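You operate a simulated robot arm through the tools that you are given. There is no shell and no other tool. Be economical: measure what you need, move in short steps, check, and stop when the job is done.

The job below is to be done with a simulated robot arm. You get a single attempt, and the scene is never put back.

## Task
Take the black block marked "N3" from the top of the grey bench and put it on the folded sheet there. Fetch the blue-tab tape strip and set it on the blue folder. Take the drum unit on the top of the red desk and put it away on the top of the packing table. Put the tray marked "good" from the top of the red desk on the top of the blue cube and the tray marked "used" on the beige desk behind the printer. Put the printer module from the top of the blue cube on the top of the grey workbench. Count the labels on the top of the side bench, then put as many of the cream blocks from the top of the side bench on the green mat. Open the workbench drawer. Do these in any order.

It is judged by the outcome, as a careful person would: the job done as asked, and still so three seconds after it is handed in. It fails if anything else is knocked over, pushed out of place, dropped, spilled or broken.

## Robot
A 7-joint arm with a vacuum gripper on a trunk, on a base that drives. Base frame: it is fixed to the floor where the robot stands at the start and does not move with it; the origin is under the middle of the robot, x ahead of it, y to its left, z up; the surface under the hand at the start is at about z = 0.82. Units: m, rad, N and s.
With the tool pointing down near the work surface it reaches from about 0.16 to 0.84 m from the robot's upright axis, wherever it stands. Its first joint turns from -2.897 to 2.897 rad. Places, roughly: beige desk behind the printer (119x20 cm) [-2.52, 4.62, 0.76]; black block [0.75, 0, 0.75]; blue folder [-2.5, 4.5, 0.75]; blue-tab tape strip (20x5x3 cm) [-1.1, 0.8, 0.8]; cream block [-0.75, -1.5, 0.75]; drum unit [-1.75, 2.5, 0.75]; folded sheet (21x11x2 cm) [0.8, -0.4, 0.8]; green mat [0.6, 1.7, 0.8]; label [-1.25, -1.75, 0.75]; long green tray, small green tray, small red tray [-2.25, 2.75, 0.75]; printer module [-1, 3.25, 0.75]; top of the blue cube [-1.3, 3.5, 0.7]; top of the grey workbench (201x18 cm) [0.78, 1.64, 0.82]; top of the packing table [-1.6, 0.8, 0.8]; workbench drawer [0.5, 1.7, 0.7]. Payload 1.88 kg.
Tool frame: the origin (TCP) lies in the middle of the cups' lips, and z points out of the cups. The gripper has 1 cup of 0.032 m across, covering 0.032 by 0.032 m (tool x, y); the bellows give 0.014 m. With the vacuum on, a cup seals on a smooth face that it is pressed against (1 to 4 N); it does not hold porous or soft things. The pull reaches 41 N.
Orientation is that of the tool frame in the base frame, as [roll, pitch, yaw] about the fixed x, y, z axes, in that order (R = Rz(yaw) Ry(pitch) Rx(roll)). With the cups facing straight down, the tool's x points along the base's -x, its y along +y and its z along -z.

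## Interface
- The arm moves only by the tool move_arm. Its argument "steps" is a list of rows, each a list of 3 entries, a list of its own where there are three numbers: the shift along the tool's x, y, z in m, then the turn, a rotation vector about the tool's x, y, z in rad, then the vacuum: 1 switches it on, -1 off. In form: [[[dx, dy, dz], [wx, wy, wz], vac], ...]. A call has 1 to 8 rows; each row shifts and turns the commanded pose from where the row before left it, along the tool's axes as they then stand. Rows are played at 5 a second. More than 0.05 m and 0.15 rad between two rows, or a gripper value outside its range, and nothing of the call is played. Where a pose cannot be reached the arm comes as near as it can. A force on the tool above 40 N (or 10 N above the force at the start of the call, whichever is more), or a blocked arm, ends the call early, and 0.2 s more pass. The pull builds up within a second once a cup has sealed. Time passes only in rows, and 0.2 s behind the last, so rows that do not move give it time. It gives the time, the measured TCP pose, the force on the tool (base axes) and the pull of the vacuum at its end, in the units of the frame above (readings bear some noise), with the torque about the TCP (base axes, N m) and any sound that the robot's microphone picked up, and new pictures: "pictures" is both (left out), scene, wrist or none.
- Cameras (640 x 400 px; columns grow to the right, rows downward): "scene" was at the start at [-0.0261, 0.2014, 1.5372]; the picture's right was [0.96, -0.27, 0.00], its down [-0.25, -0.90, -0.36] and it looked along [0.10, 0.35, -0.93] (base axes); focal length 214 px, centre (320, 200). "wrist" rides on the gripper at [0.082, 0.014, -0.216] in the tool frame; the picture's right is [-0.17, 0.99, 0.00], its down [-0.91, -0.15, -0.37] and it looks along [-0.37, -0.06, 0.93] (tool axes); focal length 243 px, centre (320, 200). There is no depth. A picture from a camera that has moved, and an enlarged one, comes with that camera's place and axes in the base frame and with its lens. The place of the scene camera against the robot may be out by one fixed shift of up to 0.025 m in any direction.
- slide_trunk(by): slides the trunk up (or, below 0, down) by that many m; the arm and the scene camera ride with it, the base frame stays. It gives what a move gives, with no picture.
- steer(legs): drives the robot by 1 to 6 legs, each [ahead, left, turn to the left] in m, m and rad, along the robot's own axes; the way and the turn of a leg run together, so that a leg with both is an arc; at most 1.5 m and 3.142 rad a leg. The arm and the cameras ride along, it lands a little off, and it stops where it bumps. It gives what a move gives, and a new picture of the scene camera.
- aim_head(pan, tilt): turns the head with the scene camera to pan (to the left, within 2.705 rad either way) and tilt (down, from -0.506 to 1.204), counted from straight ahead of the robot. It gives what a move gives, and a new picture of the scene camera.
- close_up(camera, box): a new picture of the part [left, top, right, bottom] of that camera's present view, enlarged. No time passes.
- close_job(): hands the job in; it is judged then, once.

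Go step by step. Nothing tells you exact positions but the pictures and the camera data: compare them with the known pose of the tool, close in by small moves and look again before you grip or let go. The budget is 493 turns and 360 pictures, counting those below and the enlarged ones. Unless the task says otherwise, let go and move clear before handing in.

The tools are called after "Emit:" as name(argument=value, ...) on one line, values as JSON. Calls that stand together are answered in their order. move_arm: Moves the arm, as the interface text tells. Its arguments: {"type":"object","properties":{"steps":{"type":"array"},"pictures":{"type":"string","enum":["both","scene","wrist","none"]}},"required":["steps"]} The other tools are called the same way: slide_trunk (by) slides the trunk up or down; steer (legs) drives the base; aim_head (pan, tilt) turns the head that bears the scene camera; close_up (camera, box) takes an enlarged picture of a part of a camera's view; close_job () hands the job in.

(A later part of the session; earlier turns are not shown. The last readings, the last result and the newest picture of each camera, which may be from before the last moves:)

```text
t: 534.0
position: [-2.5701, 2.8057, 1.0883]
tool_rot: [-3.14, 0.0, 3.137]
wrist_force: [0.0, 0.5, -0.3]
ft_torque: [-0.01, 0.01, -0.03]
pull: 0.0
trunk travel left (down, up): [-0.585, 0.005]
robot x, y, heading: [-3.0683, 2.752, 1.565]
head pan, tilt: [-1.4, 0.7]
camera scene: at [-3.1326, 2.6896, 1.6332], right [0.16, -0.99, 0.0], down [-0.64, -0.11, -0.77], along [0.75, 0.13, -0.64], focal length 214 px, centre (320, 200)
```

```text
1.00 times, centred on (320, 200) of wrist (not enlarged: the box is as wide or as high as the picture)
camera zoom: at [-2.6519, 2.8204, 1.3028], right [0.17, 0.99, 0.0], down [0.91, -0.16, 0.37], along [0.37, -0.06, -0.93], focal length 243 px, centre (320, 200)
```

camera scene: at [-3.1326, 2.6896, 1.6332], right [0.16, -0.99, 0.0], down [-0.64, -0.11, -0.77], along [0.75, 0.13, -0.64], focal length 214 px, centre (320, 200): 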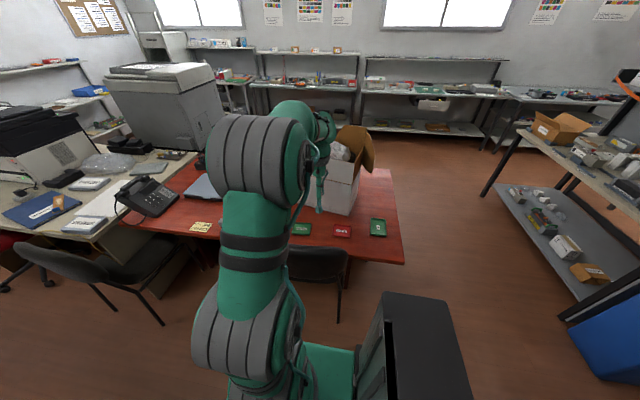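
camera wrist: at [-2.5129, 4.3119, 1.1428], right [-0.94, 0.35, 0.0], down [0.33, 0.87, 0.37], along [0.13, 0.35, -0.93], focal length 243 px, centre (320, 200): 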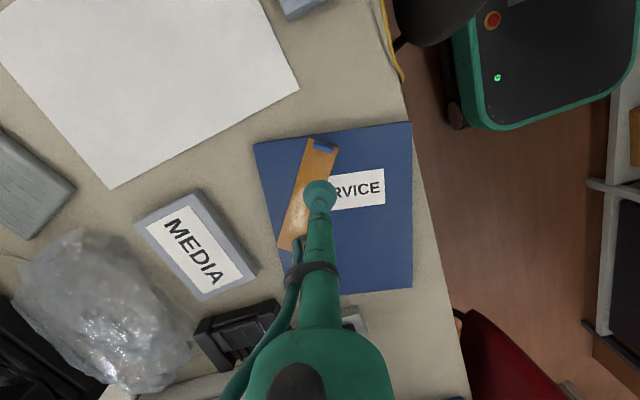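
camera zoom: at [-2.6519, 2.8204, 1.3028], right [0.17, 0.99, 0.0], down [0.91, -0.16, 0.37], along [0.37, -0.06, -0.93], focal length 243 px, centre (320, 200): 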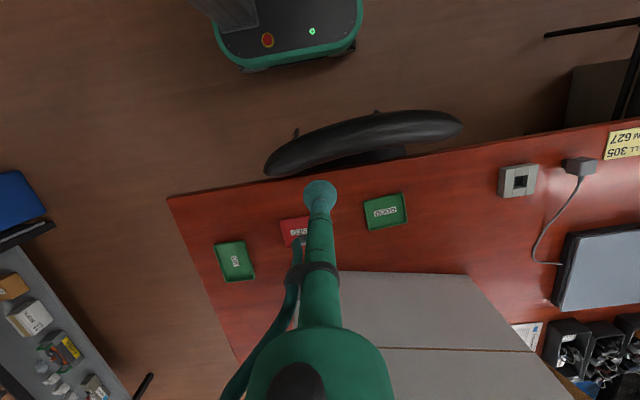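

USED is at about (-2.355,2.708), GOOD at (-2.376,2.940). I go above USED and lower for a look.

Emit:
move_arm(steps=[[[-0.043, -0.0196, 0], [0, 0, 0], -1], [[-0.043, -0.0196, 0], [0, 0, 0], -1], [[-0.043, -0.0196, 0], [0, 0, 0], -1], [[-0.043, -0.0196, 0], [0, 0, 0], -1], [[-0.043, -0.0196, 0], [0, 0, 0], -1], [[0, 0, 0.05], [0, 0, 0], -1], [[0, 0, 0.05], [0, 0, 0], -1], [[0, 0, 0.05], [0, 0, 0], -1]], pictures="none")

Emit:
close_up(camera="wrist", box=[160, 100, 480, 300])

```text
t: 535.8
position: [-2.3564, 2.7074, 0.9389]
tool_rot: [-3.141, -0.001, 3.138]
wrist_force: [0.8, -0.1, 0.6]
ft_torque: [0.0, 0.01, -0.03]
pull: 0.0
trunk travel left (down, up): [-0.585, 0.005]
robot x, y, heading: [-3.0713, 2.7534, 1.568]
head pan, tilt: [-1.4, 0.7]
```

```text
2.00 times, centred on (320, 200) of wrist
camera zoom: at [-2.438, 2.7212, 1.1539], right [0.17, 0.99, 0.0], down [0.91, -0.16, 0.38], along [0.37, -0.06, -0.93], focal length 485 px, centre (320, 200)
```

zoom: 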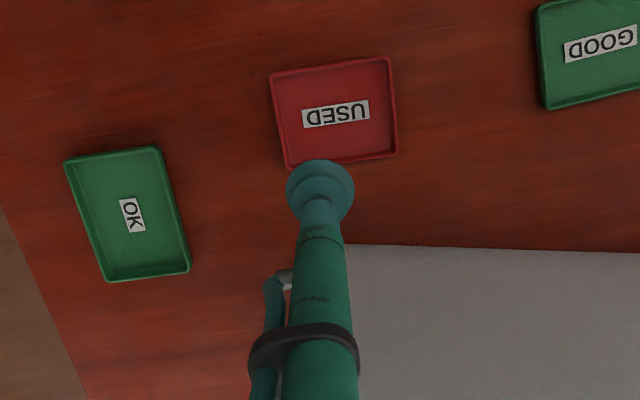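

Emit:
move_arm(steps=[[[-0.004, 0.0136, 0.05], [0, 0, 0], -1], [[0, 0, 0.05], [0, 0, 0], -1], [[0, 0, 0.04], [0, 0, 0], 1]], pictures="none")

Emit:
close_up(camera="wrist", box=[200, 100, 440, 250])

```text
refused: row 1 steps farther than a row can; nothing moved
```

```text
2.67 times, centred on (320, 175) of wrist
camera zoom: at [-2.438, 2.7212, 1.1539], right [0.17, 0.99, 0.0], down [0.91, -0.16, 0.38], along [0.37, -0.06, -0.93], focal length 647 px, centre (320, 267)
```

zoom: 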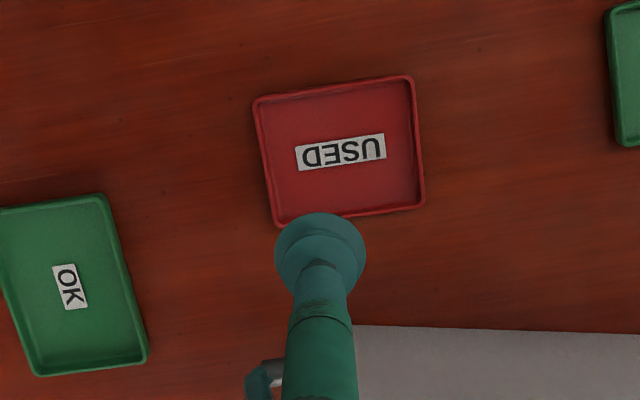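

Emit:
move_arm(steps=[[[-0.002, 0.0136, 0.04], [0, 0, 0], -1], [[0, 0, 0.05], [0, 0, 0], -1], [[0, 0, 0.045], [0, 0, 0], 1]], pictures="none")

Emit:
close_up(camera="wrist", box=[200, 100, 440, 250])

```text
t: 536.6
position: [-2.3537, 2.7196, 0.8042]
tool_rot: [-3.141, 0.001, 3.138]
wrist_force: [-1.4, -0.4, 0.8]
ft_torque: [0.02, 0.06, 0.02]
pull: 0.1
trunk travel left (down, up): [-0.585, 0.005]
robot x, y, heading: [-3.0689, 2.7539, 1.561]
head pan, tilt: [-1.4, 0.7]
```

```text
2.67 times, centred on (320, 175) of wrist
camera zoom: at [-2.4357, 2.7348, 1.0185], right [0.17, 0.99, 0.0], down [0.91, -0.16, 0.38], along [0.37, -0.06, -0.93], focal length 647 px, centre (320, 267)
```

zoom: 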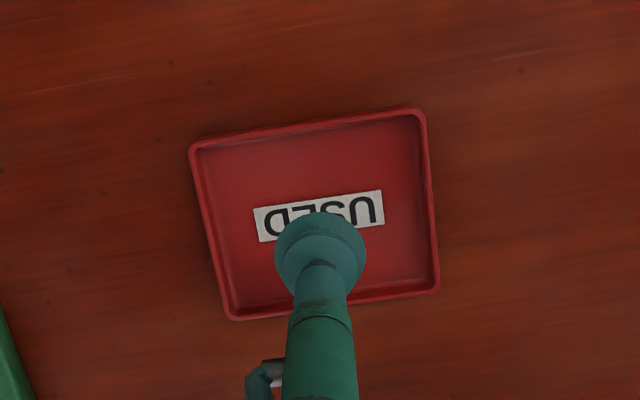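

Emit:
move_arm(steps=[[[0, 0, 0.03], [0, 0, 0], 1], [[0, 0, 0.01], [0, 0, 0], 1], [[0, 0, 0.006], [0, 0, 0], 1], [[0, 0, 0.005], [0, 0, 0], 1]], pictures="none")

```text
t: 537.6
position: [-2.3532, 2.7197, 0.7526]
tool_rot: [-3.141, -0.001, 3.139]
wrist_force: [-0.3, 0.4, -0.2]
ft_torque: [-0.03, 0.0, 0.0]
pull: 0.0
trunk travel left (down, up): [-0.585, 0.005]
robot x, y, heading: [-3.0703, 2.7525, 1.563]
head pan, tilt: [-1.4, 0.7]
```

Emit:
move_arm(steps=[[[0, 0, 0.004], [0, 0, 0], 1], [[0, 0, 0.004], [0, 0, 0], 1], [[0, 0, 0.003], [0, 0, 0], 1], [[0, 0, 0], [0, 0, 0], 1], [[0, 0, 0], [0, 0, 0], 1]], pictures="none")

```text
t: 538.8
position: [-2.3532, 2.7203, 0.7427]
tool_rot: [-3.141, 0.0, 3.139]
wrist_force: [-5.9, 0.5, 11.3]
ft_torque: [0.0, 0.05, -0.09]
pull: 40.5
trunk travel left (down, up): [-0.585, 0.005]
robot x, y, heading: [-3.0714, 2.7514, 1.566]
head pan, tilt: [-1.4, 0.7]
```

Sealed. I lift the USED tray.

Emit:
move_arm(steps=[[[0, 0, -0.01], [0, 0, 0], 1], [[0, 0, -0.04], [0, 0, 0], 1], [[0, 0, -0.05], [0, 0, 0], 1], [[0, 0, -0.05], [0, 0, 0], 1], [[0, 0, -0.05], [0, 0, 0], 1], [[0, 0, -0.05], [0, 0, 0], 1], [[0, 0, -0.05], [0, 0, 0], 1], [[0.04, 0, -0.02], [0, 0, 0], 1]], pictures="none")

Emit:
move_arm(steps=[[[0.05, 0, 0], [0, 0, 0], 1], [[0.05, 0, 0], [0, 0, 0], 1], [[0.04, 0, 0], [0, 0, 0], 1]], pictures="wrist")

```text
t: 540.6
position: [-2.3954, 2.7219, 1.0592]
tool_rot: [-3.141, -0.002, 3.137]
wrist_force: [0.3, -0.4, -1.6]
ft_torque: [-0.02, 0.02, 0.01]
pull: 40.8
trunk travel left (down, up): [-0.585, 0.005]
robot x, y, heading: [-3.0756, 2.749, 1.57]
head pan, tilt: [-1.4, 0.7]
```

```text
t: 541.4
position: [-2.5335, 2.7233, 1.0611]
tool_rot: [3.141, 0.0, 3.138]
wrist_force: [0.5, -0.5, -0.4]
ft_torque: [0.02, 0.0, 0.0]
pull: 40.6
trunk travel left (down, up): [-0.585, 0.005]
robot x, y, heading: [-3.0701, 2.7512, 1.563]
head pan, tilt: [-1.4, 0.7]
camera wrist: at [-2.6157, 2.7362, 1.2753], right [0.17, 0.99, 0.0], down [0.91, -0.16, 0.37], along [0.37, -0.06, -0.93], focal length 243 px, centre (320, 200)
```

wrist: 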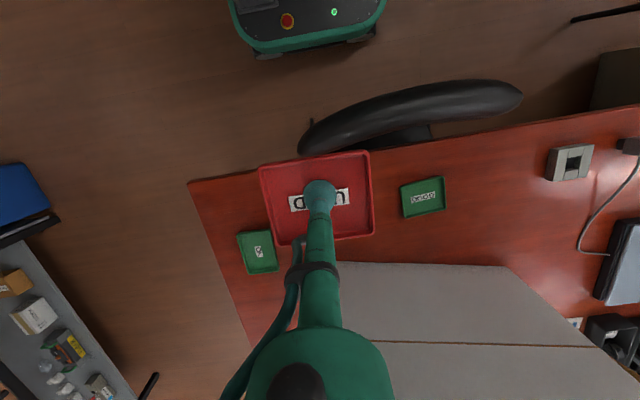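

I drive north along the corridor to the beige desk.

Emit:
steer(legs=[[0, 0.15, 0], [0.9, 0, 0], [0.85, 0, 0.005]])

Emit:
aim_head(pan=-1.1, tilt=0.75)

```text
t: 551.2
position: [-2.6784, 4.4688, 1.0611]
tool_rot: [-3.141, 0.001, -3.138]
wrist_force: [-0.3, -0.4, -0.7]
ft_torque: [0.01, 0.04, 0.01]
pull: 39.9
trunk travel left (down, up): [-0.585, 0.005]
robot x, y, heading: [-3.2154, 4.4928, 1.569]
head pan, tilt: [-1.4, 0.7]
camera scene: at [-3.278, 4.4328, 1.6332], right [0.17, -0.99, 0.0], down [-0.63, -0.11, -0.76], along [0.75, 0.13, -0.64], focal length 214 px, centre (320, 200)
```

scene: 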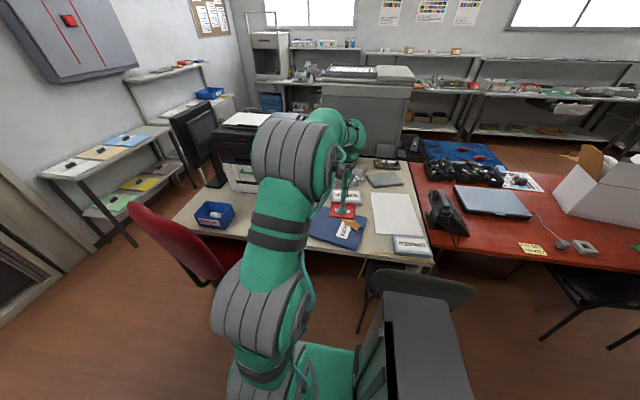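

```text
t: 552.0
position: [-2.6783, 4.4692, 1.0602]
tool_rot: [-3.141, 0.0, -3.139]
wrist_force: [-0.1, -1.1, -1.0]
ft_torque: [0.0, 0.0, -0.02]
pull: 40.7
trunk travel left (down, up): [-0.585, 0.005]
robot x, y, heading: [-3.2153, 4.4927, 1.571]
head pan, tilt: [-1.1, 0.75]
camera scene: at [-3.2878, 4.4558, 1.629], right [0.46, -0.89, 0.0], down [-0.61, -0.31, -0.73], along [0.65, 0.33, -0.68], focal length 214 px, centre (320, 200)
```

scene: 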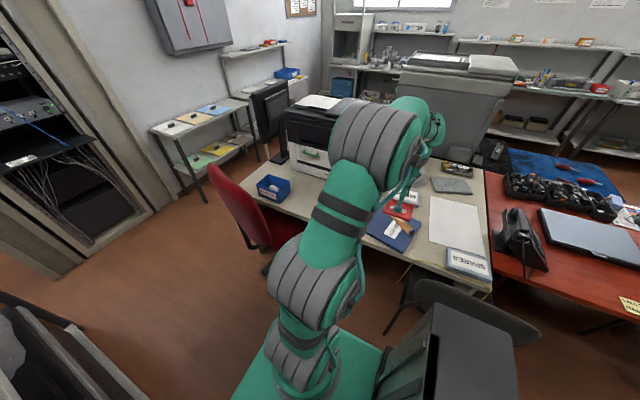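

Emit:
move_arm(steps=[[[-0.0165, 0.0434, 0], [0, 0, 0], 1], [[-0.0165, 0.0434, 0], [0, 0, 0], 1], [[-0.0165, 0.0434, 0], [0, 0, 0], 1], [[-0.0165, 0.0434, 0], [0, 0, 0], 1], [[-0.0165, 0.0434, 0], [0, 0, 0], 1], [[-0.0165, 0.0434, 0], [0, 0, 0], 1], [[-0.0165, 0.0434, 0], [0, 0, 0], 1], [[-0.0165, 0.0434, 0], [0, 0, 0], 1]], pictures="none")

Emit:
move_arm(steps=[[[-0.0165, 0.0434, 0], [0, 0, 0], 1], [[0, 0, 0.05], [0, 0, 0], 1], [[0, 0, 0.05], [0, 0, 0], 1]], pictures="wrist")

```text
t: 553.8
position: [-2.5463, 4.8163, 1.0608]
tool_rot: [3.14, -0.003, -3.138]
wrist_force: [-0.2, 0.3, -0.4]
ft_torque: [-0.01, 0.02, 0.01]
pull: 40.4
trunk travel left (down, up): [-0.585, 0.005]
robot x, y, heading: [-3.2159, 4.4972, 1.576]
head pan, tilt: [-1.1, 0.75]
```

```text
t: 554.6
position: [-2.5314, 4.8604, 0.9601]
tool_rot: [-3.14, 0.0, -3.137]
wrist_force: [0.5, -0.4, -0.6]
ft_torque: [0.0, 0.05, 0.02]
pull: 40.2
trunk travel left (down, up): [-0.585, 0.005]
robot x, y, heading: [-3.2129, 4.493, 1.565]
head pan, tilt: [-1.1, 0.75]
camera wrist: at [-2.6124, 4.8753, 1.1745], right [0.16, 0.99, 0.0], down [0.92, -0.15, 0.37], along [0.37, -0.06, -0.93], focal length 243 px, centre (320, 200)
```

wrist: 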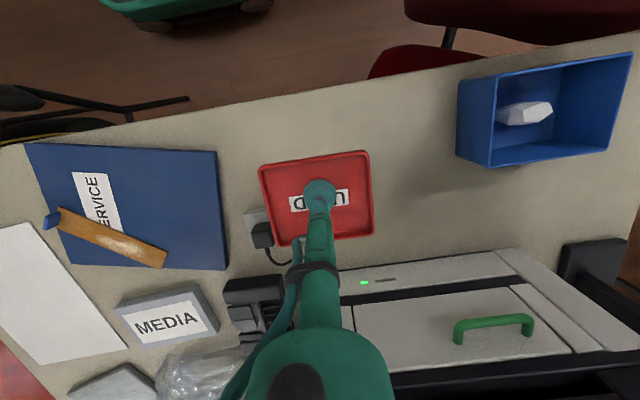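

Emit:
move_arm(steps=[[[0, 0, 0.05], [0, 0, 0], 1], [[0, 0, 0.05], [0, 0, 0], 1], [[0, 0, 0.05], [0, 0, 0], 1], [[0, 0, 0.03], [0, 0, 0], 1]], pictures="wrist")

```text
t: 555.6
position: [-2.5304, 4.8601, 0.7809]
tool_rot: [-3.14, 0.002, -3.138]
wrist_force: [0.4, 0.4, -0.2]
ft_torque: [-0.01, 0.03, -0.02]
pull: 40.7
trunk travel left (down, up): [-0.585, 0.005]
robot x, y, heading: [-3.2161, 4.4966, 1.576]
head pan, tilt: [-1.1, 0.75]
camera wrist: at [-2.6125, 4.874, 0.996], right [0.16, 0.99, 0.0], down [0.91, -0.15, 0.38], along [0.37, -0.06, -0.93], focal length 243 px, centre (320, 200)
```

wrist: 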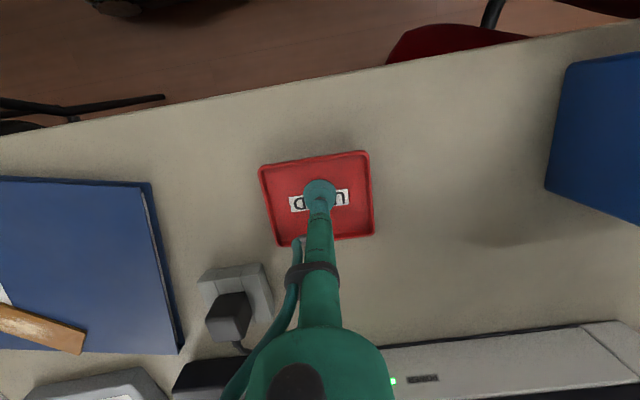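

Emit:
move_arm(steps=[[[0, 0, 0.012], [0, 0, 0], 1], [[0, 0, 0.008], [0, 0, 0], 1], [[0, 0, 0.006], [0, 0, 0], 1], [[0, 0, 0.004], [0, 0, 0], 1]], pictures="none")

```text
t: 556.6
position: [-2.5307, 4.8592, 0.7561]
tool_rot: [3.138, 0.005, -3.14]
wrist_force: [-11.1, -8.8, 29.9]
ft_torque: [-0.05, 0.01, -0.2]
pull: 41.0
trunk travel left (down, up): [-0.585, 0.005]
robot x, y, heading: [-3.2127, 4.4937, 1.575]
head pan, tilt: [-1.1, 0.75]
```

Contact. I ease, release and rise.

Emit:
move_arm(steps=[[[0, 0, -0.003], [0, 0, 0], -1], [[0, 0, 0], [0, 0, 0], -1], [[0, 0, 0], [0, 0, 0], -1], [[0, 0, -0.01], [0, 0, 0], -1], [[0, 0, -0.03], [0, 0, 0], -1], [[0, 0, -0.05], [0, 0, 0], -1], [[0, 0, -0.05], [0, 0, 0], -1], [[0, 0, -0.05], [0, 0, 0], -1]], pictures="wrist")

```text
t: 558.4
position: [-2.5329, 4.8612, 0.9423]
tool_rot: [3.141, -0.002, -3.139]
wrist_force: [0.0, -0.1, -0.1]
ft_torque: [0.0, -0.03, 0.02]
pull: 0.1
trunk travel left (down, up): [-0.585, 0.005]
robot x, y, heading: [-3.2134, 4.498, 1.569]
head pan, tilt: [-1.1, 0.75]
camera wrist: at [-2.6139, 4.8746, 1.1579], right [0.16, 0.99, 0.0], down [0.92, -0.15, 0.37], along [0.37, -0.06, -0.93], focal length 243 px, centre (320, 200)
```

wrist: 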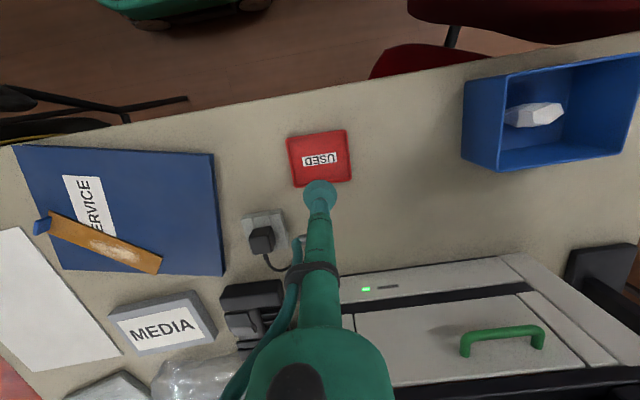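

USED tray placed. I retract and drive back south for the GOOD tray.

Emit:
move_arm(steps=[[[0, 0, -0.05], [0, 0, 0], -1], [[0, 0, -0.05], [0, 0, 0], -1], [[0.02, -0.04, -0.02], [0, 0, 0], -1], [[0.02, -0.045, 0], [0, 0, 0], -1], [[0.02, -0.045, 0], [0, 0, 0], -1], [[0.02, -0.045, 0], [0, 0, 0], -1], [[0.02, -0.045, 0], [0, 0, 0], -1], [[0.02, -0.045, 0], [0, 0, 0], -1]], pictures="none")

Emit:
move_arm(steps=[[[0.03, -0.03, 0], [0, 0, 0], -1], [[0.02, -0.03, 0], [0, 0, 0], -1]], pictures="none")

Emit:
steer(legs=[[-0.8, 0, 0], [-0.8, 0, 0], [0, -0.15, 0]])

Emit:
close_up(camera="wrist", box=[0, 0, 640, 400])

```text
t: 560.2
position: [-2.6517, 4.5942, 1.0647]
tool_rot: [-3.141, 0.0, -3.14]
wrist_force: [0.8, 0.1, 0.1]
ft_torque: [-0.01, 0.01, -0.03]
pull: 0.1
trunk travel left (down, up): [-0.585, 0.005]
robot x, y, heading: [-3.2167, 4.493, 1.574]
head pan, tilt: [-1.1, 0.75]
```

```text
t: 560.8
position: [-2.7016, 4.5345, 1.0644]
tool_rot: [-3.141, 0.0, -3.137]
wrist_force: [-0.2, -0.3, 0.1]
ft_torque: [0.01, -0.03, 0.0]
pull: 0.0
trunk travel left (down, up): [-0.585, 0.005]
robot x, y, heading: [-3.2187, 4.4932, 1.573]
head pan, tilt: [-1.1, 0.75]
```

```text
t: 569.9
position: [-2.5383, 2.9492, 1.0625]
tool_rot: [-3.141, -0.002, -3.132]
wrist_force: [0.1, 0.5, 0.9]
ft_torque: [-0.02, 0.01, -0.03]
pull: 0.0
trunk travel left (down, up): [-0.585, 0.005]
robot x, y, heading: [-3.0524, 2.9052, 1.578]
head pan, tilt: [-1.1, 0.75]
camera scene: at [-3.1248, 2.8665, 1.629], right [0.46, -0.89, 0.0], down [-0.6, -0.32, -0.73], along [0.65, 0.34, -0.68], focal length 214 px, centre (320, 200)
```

scene: 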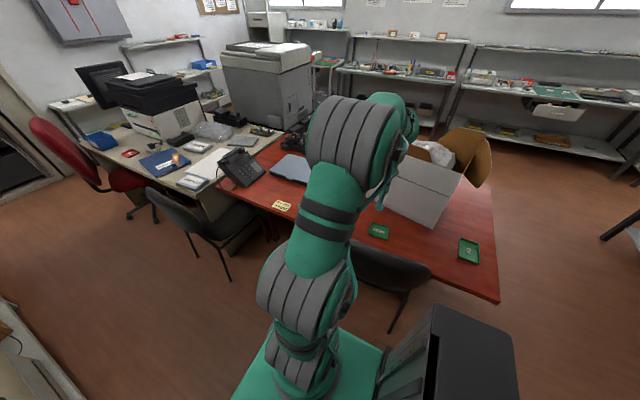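

```text
1.00 times, centred on (320, 200) of wrist (not enlarged: the box is as wide or as high as the picture)
camera zoom: at [-2.6203, 2.963, 1.2783], right [0.15, 0.99, 0.0], down [0.92, -0.14, 0.37], along [0.37, -0.06, -0.93], focal length 243 px, centre (320, 200)
```

zoom: 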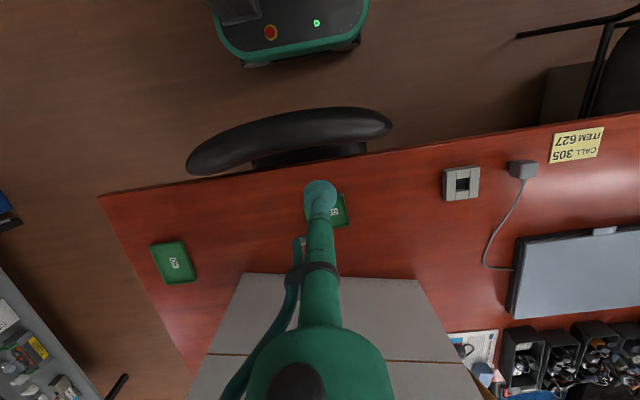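

Emit:
move_arm(steps=[[[-0.04, -0.002, 0], [0, 0, 0], -1], [[-0.04, -0.002, 0], [0, 0, 0], -1], [[-0.04, -0.002, 0], [0, 0, 0], -1], [[-0.04, -0.002, 0], [0, 0, 0], -1], [[0, 0, 0.05], [0, 0, 0], -1], [[0, 0, 0.05], [0, 0, 0], -1], [[0, 0, 0.04], [0, 0, 0], -1]], pictures="none")

Emit:
close_up(camera="wrist", box=[160, 80, 480, 280])

```text
t: 571.5
position: [-2.3782, 2.9433, 0.9244]
tool_rot: [-3.141, 0.001, -3.131]
wrist_force: [-0.8, -0.1, -1.1]
ft_torque: [0.01, 0.03, -0.01]
pull: 0.1
trunk travel left (down, up): [-0.585, 0.005]
robot x, y, heading: [-3.0565, 2.9063, 1.576]
head pan, tilt: [-1.1, 0.75]
```

```text
2.00 times, centred on (320, 180) of wrist
camera zoom: at [-2.4604, 2.9566, 1.138], right [0.16, 0.99, 0.0], down [0.92, -0.14, 0.37], along [0.37, -0.06, -0.93], focal length 485 px, centre (320, 240)
```

zoom: 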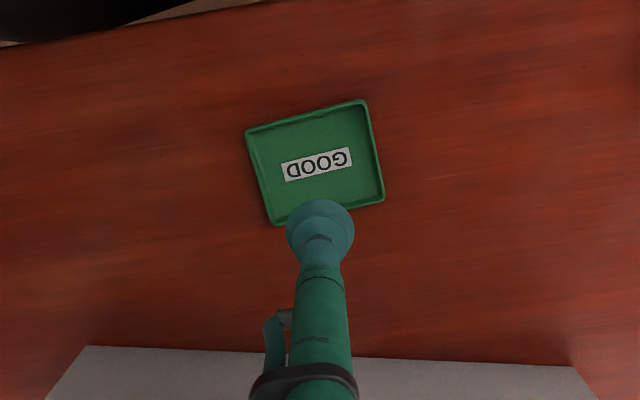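

Emit:
move_arm(steps=[[[-0.007, -0.002, 0.04], [0, 0, 0], -1], [[0, 0, 0.05], [0, 0, 0], -1], [[0, 0, 0.045], [0, 0, 0], 1]], pictures="none")

Emit:
close_up(camera="wrist", box=[160, 80, 480, 280])

```text
t: 572.3
position: [-2.3713, 2.9415, 0.7887]
tool_rot: [3.141, -0.001, -3.13]
wrist_force: [0.5, -0.5, 0.4]
ft_torque: [0.03, 0.03, 0.0]
pull: 0.2
trunk travel left (down, up): [-0.585, 0.005]
robot x, y, heading: [-3.051, 2.9056, 1.577]
head pan, tilt: [-1.1, 0.75]
```

```text
2.00 times, centred on (320, 180) of wrist
camera zoom: at [-2.4525, 2.9546, 1.0036], right [0.16, 0.99, 0.0], down [0.92, -0.14, 0.38], along [0.37, -0.06, -0.93], focal length 485 px, centre (320, 240)
```

zoom: 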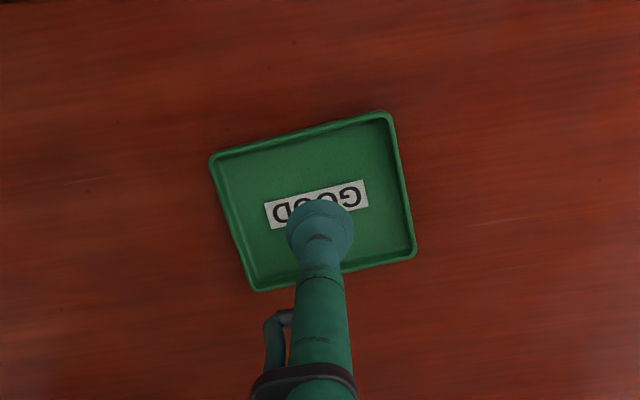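

Emit:
move_arm(steps=[[[0, 0, 0.025], [0, 0, 0], 1], [[0, 0, 0.012], [0, 0, 0], 1], [[0, 0, 0.005], [0, 0, 0], 1], [[0, 0, 0.003], [0, 0, 0], 1], [[0, 0, 0.002], [0, 0, 0], 1], [[0, 0, 0], [0, 0, 0], 1]], pictures="none")

```text
t: 573.7
position: [-2.372, 2.9408, 0.7435]
tool_rot: [3.141, 0.002, -3.132]
wrist_force: [-6.8, -0.8, 10.4]
ft_torque: [0.03, -0.01, -0.09]
pull: 40.8
trunk travel left (down, up): [-0.585, 0.005]
robot x, y, heading: [-3.0544, 2.9058, 1.579]
head pan, tilt: [-1.1, 0.75]
```

Sealed. I lift GOOD, retract and drive back south and east toward the blue cube.

Emit:
move_arm(steps=[[[0, 0, -0.01], [0, 0, 0], 1], [[0, 0, -0.04], [0, 0, 0], 1], [[0, 0, -0.05], [0, 0, 0], 1], [[0, 0, -0.05], [0, 0, 0], 1], [[0, 0, -0.05], [0, 0, 0], 1], [[0, 0, -0.05], [0, 0, 0], 1], [[0, 0, -0.05], [0, 0, 0], 1], [[0.03, 0, -0.04], [0, 0, 0], 1]], pictures="none")

Emit:
move_arm(steps=[[[0.05, 0, 0], [0, 0, 0], 1], [[0.05, 0, 0], [0, 0, 0], 1], [[0.05, 0, 0], [0, 0, 0], 1]], pictures="wrist")

Emit:
steer(legs=[[-1.13, 0, 0], [0, -1.05, 0], [0, -1.0, 0]])

```text
t: 575.5
position: [-2.4019, 2.9414, 1.0819]
tool_rot: [3.141, -0.001, -3.131]
wrist_force: [0.3, 0.1, -2.0]
ft_torque: [0.0, 0.03, 0.03]
pull: 40.2
trunk travel left (down, up): [-0.585, 0.005]
robot x, y, heading: [-3.0541, 2.9048, 1.576]
head pan, tilt: [-1.1, 0.75]
```

```text
t: 576.3
position: [-2.5533, 2.9387, 1.082]
tool_rot: [3.141, 0.0, -3.131]
wrist_force: [0.9, 0.7, 0.0]
ft_torque: [-0.01, 0.03, 0.0]
pull: 40.4
trunk travel left (down, up): [-0.585, 0.005]
robot x, y, heading: [-3.0534, 2.9036, 1.576]
head pan, tilt: [-1.1, 0.75]
camera wrist: at [-2.6348, 2.9519, 1.2955], right [0.15, 0.99, 0.0], down [0.92, -0.14, 0.37], along [0.37, -0.06, -0.93], focal length 243 px, centre (320, 200)
```

wrist: 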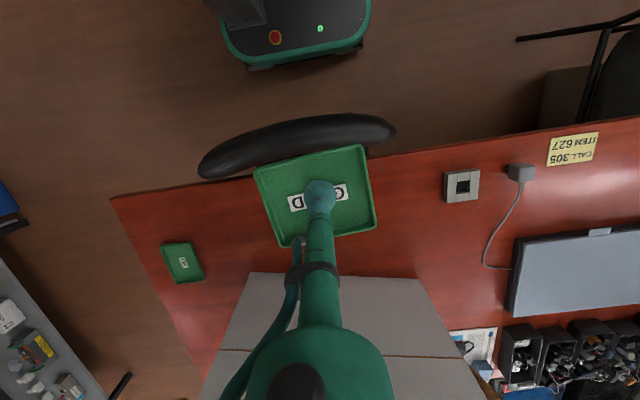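

```text
t: 591.9
position: [-0.494, 1.8452, 1.0814]
tool_rot: [3.141, -0.001, -3.123]
wrist_force: [-0.3, -0.7, -0.3]
ft_torque: [-0.02, -0.01, 0.01]
pull: 40.7
trunk travel left (down, up): [-0.585, 0.005]
robot x, y, heading: [-0.9951, 1.8081, 1.587]
head pan, tilt: [-1.1, 0.75]
camera scene: at [-1.0663, 1.7689, 1.6289], right [0.47, -0.88, 0.0], down [-0.6, -0.32, -0.73], along [0.65, 0.34, -0.68], focal length 214 px, centre (320, 200)
```

scene: 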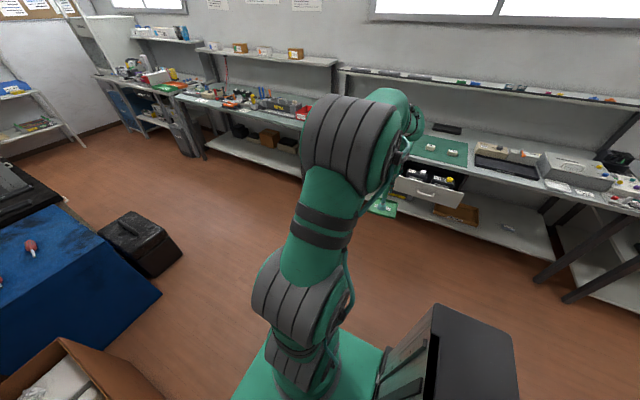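

Emit:
steer(legs=[[0.82, 0, -0.016]])

Emit:
move_arm(steps=[[[0, 0, 0], [0, 0, -0.142], 1], [[0, 0, 0], [0, 0, -0.142], 1], [[0, 0, 0], [0, 0, -0.142], 1], [[0, 0, 0], [0, 0, -0.142], 1], [[0, 0, 0], [0, 0, -0.142], 1], [[0, 0, 0], [0, 0, -0.142], 1], [[0, 0, 0], [0, 0, -0.142], 1], [[0, 0, 0], [0, 0, -0.142], 1]], pictures="none")

Emit:
move_arm(steps=[[[0, 0, 0], [0, 0, -0.142], 1], [[0, 0, 0], [0, 0, -0.142], 1], [[0, 0, 0], [0, 0, -0.142], 1], [[-0.045, 0, 0], [0, 0, 0], 1], [[-0.045, 0, 0], [0, 0, 0], 1], [[-0.045, 0, 0], [0, 0, 0], 1], [[-0.045, 0, 0], [0, 0, 0], 1], [[-0.045, 0, 0], [0, 0, 0], 1]], pictures="none")

```text
t: 596.3
position: [-0.5011, 2.6565, 1.0813]
tool_rot: [3.141, -0.001, -3.139]
wrist_force: [-0.3, -1.1, -0.7]
ft_torque: [-0.01, 0.01, 0.04]
pull: 41.2
trunk travel left (down, up): [-0.585, 0.005]
robot x, y, heading: [-1.0035, 2.628, 1.568]
head pan, tilt: [-1.1, 0.75]
camera scene: at [-1.0742, 2.5894, 1.6289], right [0.45, -0.89, 0.0], down [-0.61, -0.31, -0.73], along [0.65, 0.33, -0.68], focal length 214 px, centre (320, 200)
```

scene: 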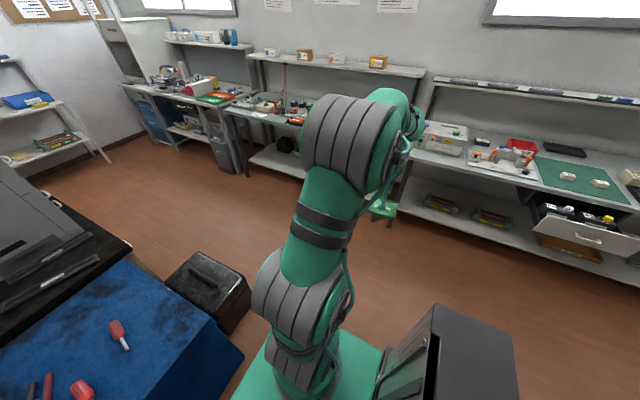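

```text
t: 598.1
position: [-0.5011, 2.6576, 1.0811]
tool_rot: [3.141, 0.0, -1.999]
wrist_force: [0.3, -0.5, -0.7]
ft_torque: [-0.01, -0.02, 0.03]
pull: 40.4
trunk travel left (down, up): [-0.585, 0.005]
robot x, y, heading: [-1.0027, 2.6314, 1.573]
head pan, tilt: [-1.1, 0.75]
```

```text
t: 599.9
position: [-0.4991, 2.8798, 1.0784]
tool_rot: [-3.141, -0.001, -1.578]
wrist_force: [0.6, 0.5, -1.4]
ft_torque: [-0.01, 0.01, -0.02]
pull: 40.3
trunk travel left (down, up): [-0.585, 0.005]
robot x, y, heading: [-1.0017, 2.6296, 1.572]
head pan, tilt: [-1.1, 0.75]
```

Emit:
move_arm(steps=[[[-0.0264, 0.0408, 0], [0, 0, 0], 1], [[-0.0264, 0.0408, 0], [0, 0, 0], 1], [[-0.0264, 0.0408, 0], [0, 0, 0], 1], [[-0.0264, 0.0408, 0], [0, 0, 0], 1], [[-0.0264, 0.0408, 0], [0, 0, 0], 1], [[-0.0264, 0.0408, 0], [0, 0, 0], 1], [[-0.0264, 0.0408, 0], [0, 0, 0], 1]], pictures="none")

Emit:
move_arm(steps=[[[-0.0264, 0.0408, 0], [0, 0, 0], 1], [[-0.0264, 0.0408, 0], [0, 0, 0], 1], [[-0.0264, 0.0408, 0], [0, 0, 0], 1], [[-0.0264, 0.0408, 0], [0, 0, 0], 1], [[-0.0264, 0.0408, 0], [0, 0, 0], 1], [[-0.0264, 0.0408, 0], [0, 0, 0], 1], [[-0.0264, 0.0408, 0], [0, 0, 0], 1]], pictures="none")

Emit:
slide_trunk(by=-0.18)

Emit:
close_up(camera="wrist", box=[0, 0, 640, 400])

```text
t: 601.5
position: [-0.7855, 3.0674, 1.0808]
tool_rot: [3.141, -0.001, -1.575]
wrist_force: [0.2, -1.6, -0.4]
ft_torque: [0.02, 0.03, 0.02]
pull: 40.1
trunk travel left (down, up): [-0.585, 0.005]
robot x, y, heading: [-1.0026, 2.6274, 1.575]
head pan, tilt: [-1.1, 0.75]
```

```text
t: 603.1
position: [-1.0699, 3.254, 1.081]
tool_rot: [3.142, -0.003, -1.578]
wrist_force: [0.7, -0.5, -1.2]
ft_torque: [0.0, 0.02, 0.01]
pull: 40.6
trunk travel left (down, up): [-0.585, 0.005]
robot x, y, heading: [-1.0011, 2.6287, 1.575]
head pan, tilt: [-1.1, 0.75]
```

```text
t: 605.1
position: [-1.0704, 3.2549, 0.9023]
tool_rot: [3.14, 0.0, -1.578]
wrist_force: [0.2, -0.2, -0.7]
ft_torque: [-0.02, -0.03, 0.0]
pull: 41.0
trunk travel left (down, up): [-0.405, 0.185]
robot x, y, heading: [-1.0017, 2.6247, 1.572]
head pan, tilt: [-1.1, 0.75]
```

```text
1.00 times, centred on (320, 200) of wrist (not enlarged: the box is as wide or as high as the picture)
camera zoom: at [-1.083, 3.1731, 1.116], right [-0.99, 0.17, 0.0], down [0.16, 0.91, 0.37], along [0.06, 0.37, -0.93], focal length 243 px, centre (320, 200)
```

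zoom: 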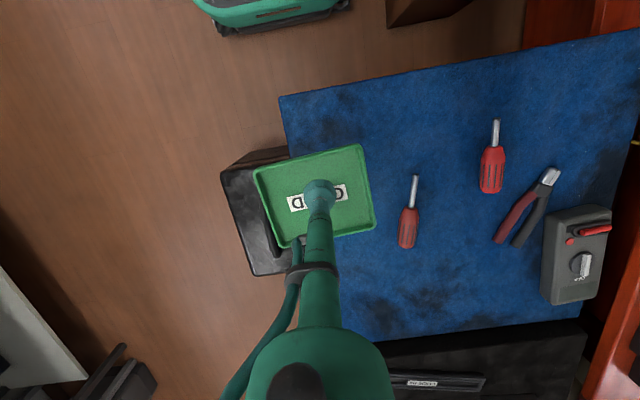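

Emit:
move_arm(steps=[[[0, 0.04, 0], [0, 0, 0], 1], [[0, 0, 0.05], [0, 0, 0], 1], [[0, 0, 0.05], [0, 0, 0], 1], [[0, 0, 0.05], [0, 0, 0], 1]], pictures="wrist")

```text
t: 606.1
position: [-1.1088, 3.2548, 0.7508]
tool_rot: [3.14, 0.003, -1.576]
wrist_force: [-0.9, 0.9, 0.1]
ft_torque: [0.03, 0.01, -0.01]
pull: 41.1
trunk travel left (down, up): [-0.405, 0.185]
robot x, y, heading: [-0.9998, 2.6253, 1.571]
head pan, tilt: [-1.1, 0.75]
camera wrist: at [-1.1235, 3.1734, 0.9663], right [-0.99, 0.17, 0.0], down [0.16, 0.91, 0.38], along [0.06, 0.37, -0.93], focal length 243 px, centre (320, 200)
```

wrist: 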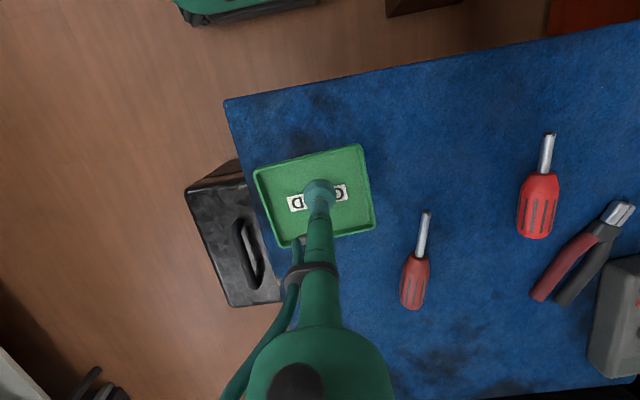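

Emit:
move_arm(steps=[[[0, 0, 0.04], [0, 0, 0], 1], [[0, 0, 0.02], [0, 0, 0], 1], [[0, 0, 0.006], [0, 0, 0], 1], [[0, 0, 0.005], [0, 0, 0], 1]], pictures="none")

```text
t: 607.1
position: [-1.1087, 3.255, 0.6805]
tool_rot: [3.141, 0.001, -1.578]
wrist_force: [1.1, 0.1, -0.6]
ft_torque: [-0.01, -0.02, 0.01]
pull: 40.2
trunk travel left (down, up): [-0.405, 0.185]
robot x, y, heading: [-1.0021, 2.6298, 1.566]
head pan, tilt: [-1.1, 0.75]
```

Emit:
move_arm(steps=[[[0, 0, 0.005], [0, 0, 0], 1], [[0, 0, 0.004], [0, 0, 0], 1], [[0, 0, 0.004], [0, 0, 0], 1]], pictures="none")

```text
t: 607.9
position: [-1.1087, 3.2562, 0.671]
tool_rot: [3.14, 0.003, -1.577]
wrist_force: [4.3, -14.7, 28.6]
ft_torque: [0.05, -0.09, -0.15]
pull: 40.5
trunk travel left (down, up): [-0.405, 0.185]
robot x, y, heading: [-1.0035, 2.6284, 1.568]
head pan, tilt: [-1.1, 0.75]
```

Emit:
move_arm(steps=[[[0, 0, -0.003], [0, 0, 0], -1], [[0, 0, 0], [0, 0, 0], -1], [[0, 0, 0], [0, 0, 0], -1], [[0, 0, -0.01], [0, 0, 0], -1], [[0, 0, -0.04], [0, 0, 0], -1], [[0, 0, -0.05], [0, 0, 0], -1], [[0, 0, -0.05], [0, 0, 0], -1], [[0, 0, -0.05], [0, 0, 0], -1]], pictures="wrist")

Emit:
slide_trunk(by=0.18)

Emit:
aim_head(pan=-2.1, tilt=0.6)

```text
t: 609.7
position: [-1.11, 3.2553, 0.8688]
tool_rot: [-3.142, -0.002, -1.579]
wrist_force: [-0.4, 0.6, -0.6]
ft_torque: [-0.03, 0.0, -0.02]
pull: 0.1
trunk travel left (down, up): [-0.405, 0.185]
robot x, y, heading: [-1.0026, 2.6296, 1.575]
head pan, tilt: [-1.1, 0.75]
camera wrist: at [-1.1233, 3.1743, 1.0836], right [-0.99, 0.17, 0.0], down [0.16, 0.91, 0.37], along [0.06, 0.37, -0.93], focal length 243 px, centre (320, 200)
```

wrist: 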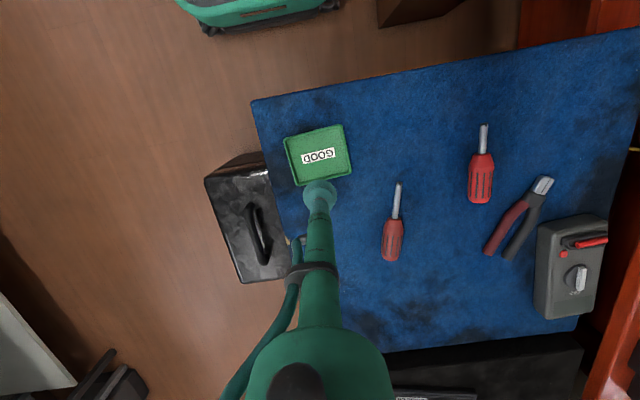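

```text
t: 611.7
position: [-1.1096, 3.256, 1.0472]
tool_rot: [-3.14, 0.0, -1.577]
wrist_force: [-0.5, -1.0, -0.6]
ft_torque: [0.01, -0.02, -0.02]
pull: 0.1
trunk travel left (down, up): [-0.585, 0.005]
robot x, y, heading: [-1.0016, 2.6265, 1.573]
head pan, tilt: [-1.1, 0.75]
```

```text
t: 613.0
position: [-1.1091, 3.2562, 1.0496]
tool_rot: [3.141, 0.001, -1.577]
wrist_force: [0.0, 0.1, 0.1]
ft_torque: [0.04, 0.03, 0.01]
pull: 0.0
trunk travel left (down, up): [-0.585, 0.005]
robot x, y, heading: [-0.9991, 2.6289, 1.571]
head pan, tilt: [-2.1, 0.6]
camera scene: at [-1.0717, 2.5073, 1.6418], right [-0.5, -0.86, 0.0], down [-0.49, 0.28, -0.83], along [0.71, -0.42, -0.56], focal length 214 px, centre (320, 200)
```

scene: 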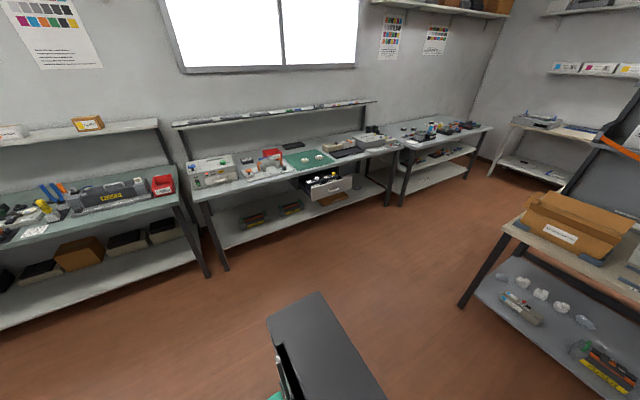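

All placements are done. One thing remains in doubt: the drum sits on its slide plate, 2 cm before the shade sleeve it fits; since it is to be "put away", I'll try gently pushing it along the rails into the sleeve, watching the force. I drive there.

Emit:
move_arm(steps=[[[0.045, 0, -0.02], [0, 0, 0], -1], [[0.045, 0, -0.02], [0, 0, 0], -1], [[0.045, 0, -0.02], [0, 0, 0], -1]], pictures="none")

Emit:
steer(legs=[[-0.85, 0, 0], [0, 0, 1.571], [0, 0, 1.571], [0, -0.62, 0]])

Emit:
close_up(camera="wrist", box=[0, 0, 640, 400])

```text
t: 613.8
position: [-1.1115, 3.1203, 1.1067]
tool_rot: [-3.142, 0.0, -1.577]
wrist_force: [0.5, 0.3, 0.1]
ft_torque: [-0.03, 0.01, 0.01]
pull: 0.0
trunk travel left (down, up): [-0.585, 0.005]
robot x, y, heading: [-1.0017, 2.6316, 1.572]
head pan, tilt: [-2.1, 0.6]
```

```text
t: 628.9
position: [-1.519, 1.2957, 1.1073]
tool_rot: [-3.142, 0.0, 1.55]
wrist_force: [-0.6, -0.2, -0.3]
ft_torque: [0.01, 0.0, 0.03]
pull: 0.0
trunk travel left (down, up): [-0.585, 0.005]
robot x, y, heading: [-1.6201, 1.7887, -1.586]
head pan, tilt: [-2.1, 0.6]
camera scene: at [-1.5123, 1.8776, 1.6418], right [0.52, 0.86, 0.0], down [0.48, -0.29, -0.83], along [-0.71, 0.43, -0.56], focal length 214 px, centre (320, 200)
```

scene: 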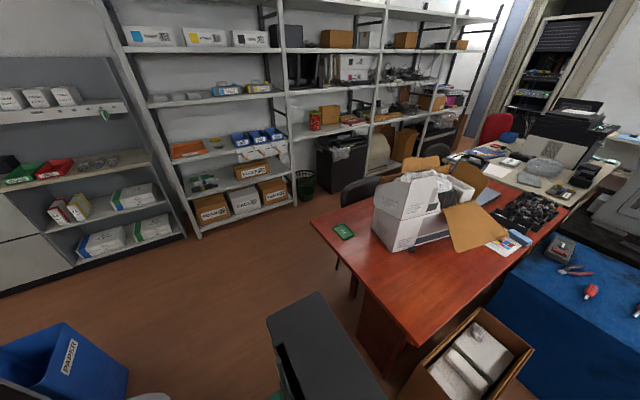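

```text
1.00 times, centred on (320, 200) of wrist (not enlarged: the box is as wide or as high as the picture)
camera zoom: at [-1.5032, 1.3777, 1.3223], right [0.98, -0.19, 0.0], down [-0.17, -0.91, 0.37], along [-0.07, -0.37, -0.93], focal length 243 px, centre (320, 200)
```

zoom: 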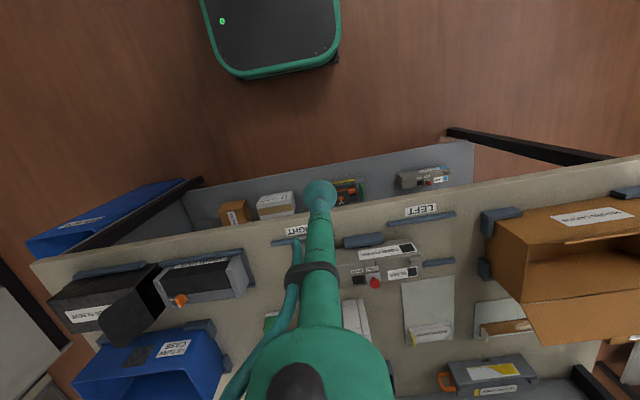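

Emit:
close_up(camera="wrist", box=[40, 235, 260, 355])

```text
2.91 times, centred on (150, 295) of wrist
camera zoom: at [-1.5032, 1.3777, 1.3223], right [0.98, -0.19, 0.0], down [-0.17, -0.91, 0.37], along [-0.07, -0.37, -0.93], focal length 706 px, centre (814, -76)
```

zoom: 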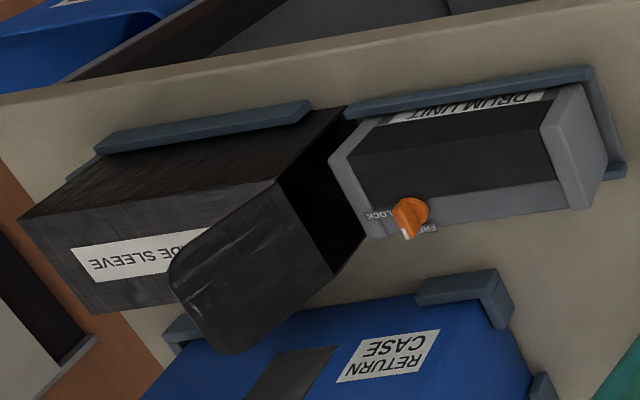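

The mouth seems a bit taller than the drum. I bring the tool down just east of the drum's end for a gentle push.

Emit:
move_arm(steps=[[[-0.0326, -0.027, 0], [0, 0, 0], -1], [[-0.0326, -0.027, 0], [0, 0, 0], -1], [[-0.0326, -0.027, 0], [0, 0, 0], -1], [[-0.0326, -0.027, 0], [0, 0, 0], -1], [[-0.0326, -0.027, 0], [0, 0, 0], -1], [[-0.0326, -0.027, 0], [0, 0, 0], -1], [[-0.0326, -0.027, 0], [0, 0, 0], -1], [[-0.0326, -0.027, 0], [0, 0, 0], -1]], pictures="none")

Emit:
move_arm(steps=[[[0, 0.01, 0.045], [0, 0, 0], -1], [[0, 0, 0.05], [0, 0, 0], -1], [[0, 0, 0.04], [0, 0, 0], -1]], pictures="wrist")

```text
t: 630.7
position: [-1.7405, 1.0402, 1.1056]
tool_rot: [-3.141, -0.003, 1.549]
wrist_force: [0.5, -0.8, -0.3]
ft_torque: [-0.01, 0.02, 0.02]
pull: 0.1
trunk travel left (down, up): [-0.585, 0.005]
robot x, y, heading: [-1.6203, 1.7911, -1.584]
head pan, tilt: [-2.1, 0.6]
```

```text
t: 631.5
position: [-1.7297, 1.0391, 0.9719]
tool_rot: [3.14, 0.0, 1.549]
wrist_force: [0.6, -0.3, 0.0]
ft_torque: [0.01, 0.02, -0.02]
pull: 0.1
trunk travel left (down, up): [-0.585, 0.005]
robot x, y, heading: [-1.6178, 1.7901, -1.588]
head pan, tilt: [-2.1, 0.6]
camera wrist: at [-1.7145, 1.121, 1.1862], right [0.98, -0.19, 0.0], down [-0.17, -0.91, 0.37], along [-0.07, -0.37, -0.93], focal length 243 px, centre (320, 200)
```

wrist: 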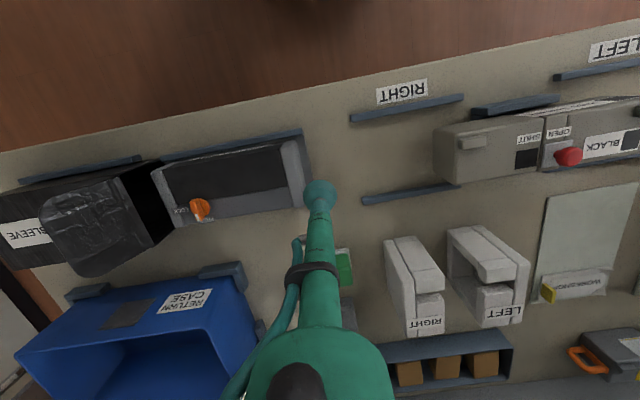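

Emit:
move_arm(steps=[[[0, 0.008, 0.04], [0, 0, 0], -1], [[0, 0, 0.04], [0, 0, 0], -1], [[0, 0, 0.025], [0, 0, 0], -1]], pictures="wrist")

```text
t: 632.3
position: [-1.7215, 1.0391, 0.8667]
tool_rot: [3.141, -0.001, 1.551]
wrist_force: [0.7, -0.2, -0.5]
ft_torque: [0.02, 0.01, -0.01]
pull: 0.1
trunk travel left (down, up): [-0.585, 0.005]
robot x, y, heading: [-1.6205, 1.7917, -1.587]
head pan, tilt: [-2.1, 0.6]
camera wrist: at [-1.7061, 1.1209, 1.0814], right [0.98, -0.19, 0.0], down [-0.17, -0.91, 0.37], along [-0.07, -0.37, -0.93], focal length 243 px, centre (320, 200)
```

wrist: 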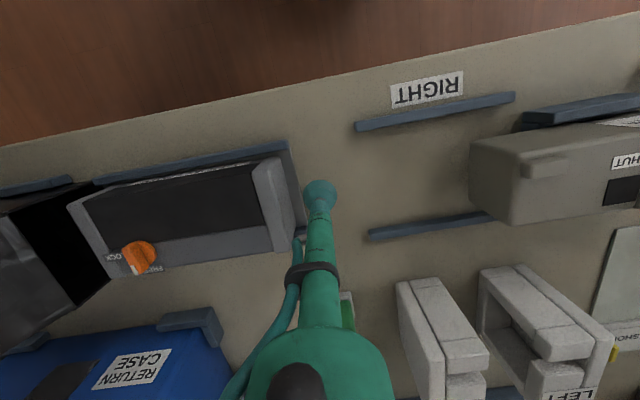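

Emit:
move_arm(steps=[[[0, -0.01, 0], [0, 0, 0], -1], [[0, -0.01, 0], [0, 0, 0], -1], [[0, -0.01, 0], [0, 0, 0], -1], [[0, -0.01, 0], [0, 0, 0], -1]], pictures="none")

```text
t: 633.3
position: [-1.7621, 1.039, 0.8677]
tool_rot: [3.14, 0.0, 1.55]
wrist_force: [0.5, -0.4, 0.8]
ft_torque: [-0.02, 0.04, 0.02]
pull: 0.0
trunk travel left (down, up): [-0.585, 0.005]
robot x, y, heading: [-1.6208, 1.7898, -1.586]
head pan, tilt: [-2.1, 0.6]
```

Emit:
move_arm(steps=[[[0, -0.01, 0], [0, 0, 0], -1], [[0, -0.01, 0], [0, 0, 0], -1], [[0, -0.01, 0], [0, 0, 0], -1]], pictures="wrist")

```text
t: 634.1
position: [-1.7922, 1.0401, 0.8684]
tool_rot: [-3.141, -0.001, 1.549]
wrist_force: [1.5, 0.2, 1.3]
ft_torque: [-0.03, 0.01, -0.01]
pull: 0.0
trunk travel left (down, up): [-0.585, 0.005]
robot x, y, heading: [-1.6183, 1.7883, -1.586]
head pan, tilt: [-2.1, 0.6]
camera wrist: at [-1.7767, 1.1223, 1.0826], right [0.98, -0.19, 0.0], down [-0.17, -0.91, 0.37], along [-0.07, -0.37, -0.93], focal length 243 px, centre (320, 200)
```

wrist: 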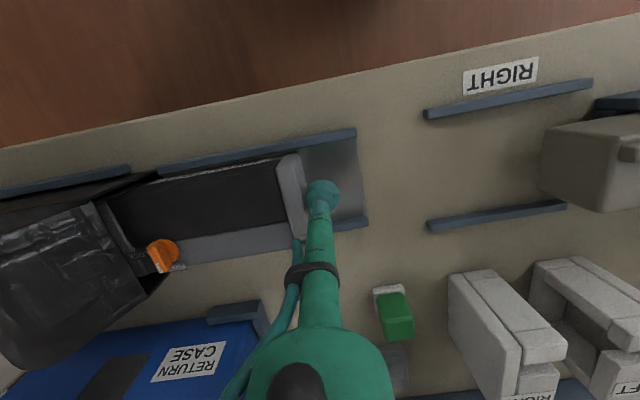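

It slides in smoothly; the knob is now at the mouth. I go on in small steps watching the force.

Emit:
move_arm(steps=[[[0, -0.008, 0], [0, 0, 0], -1], [[0, -0.007, 0], [0, 0, 0], -1]], pictures="none")

Emit:
close_up(camera="wrist", box=[60, 130, 360, 310])

```text
t: 634.7
position: [-1.8071, 1.0422, 0.8666]
tool_rot: [3.141, 0.0, 1.549]
wrist_force: [0.4, 0.5, 0.8]
ft_torque: [-0.01, -0.01, 0.0]
pull: 0.0
trunk travel left (down, up): [-0.585, 0.005]
robot x, y, heading: [-1.6195, 1.7901, -1.584]
head pan, tilt: [-2.1, 0.6]
```

```text
2.13 times, centred on (210, 220) of wrist
camera zoom: at [-1.7917, 1.1231, 1.082], right [0.98, -0.19, 0.0], down [-0.17, -0.91, 0.37], along [-0.07, -0.37, -0.93], focal length 518 px, centre (555, 157)
```

zoom: 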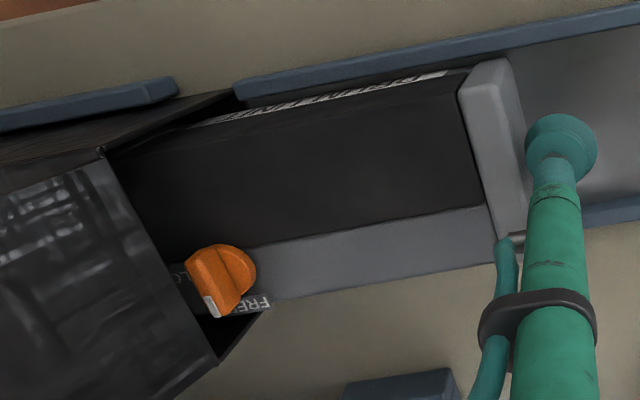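

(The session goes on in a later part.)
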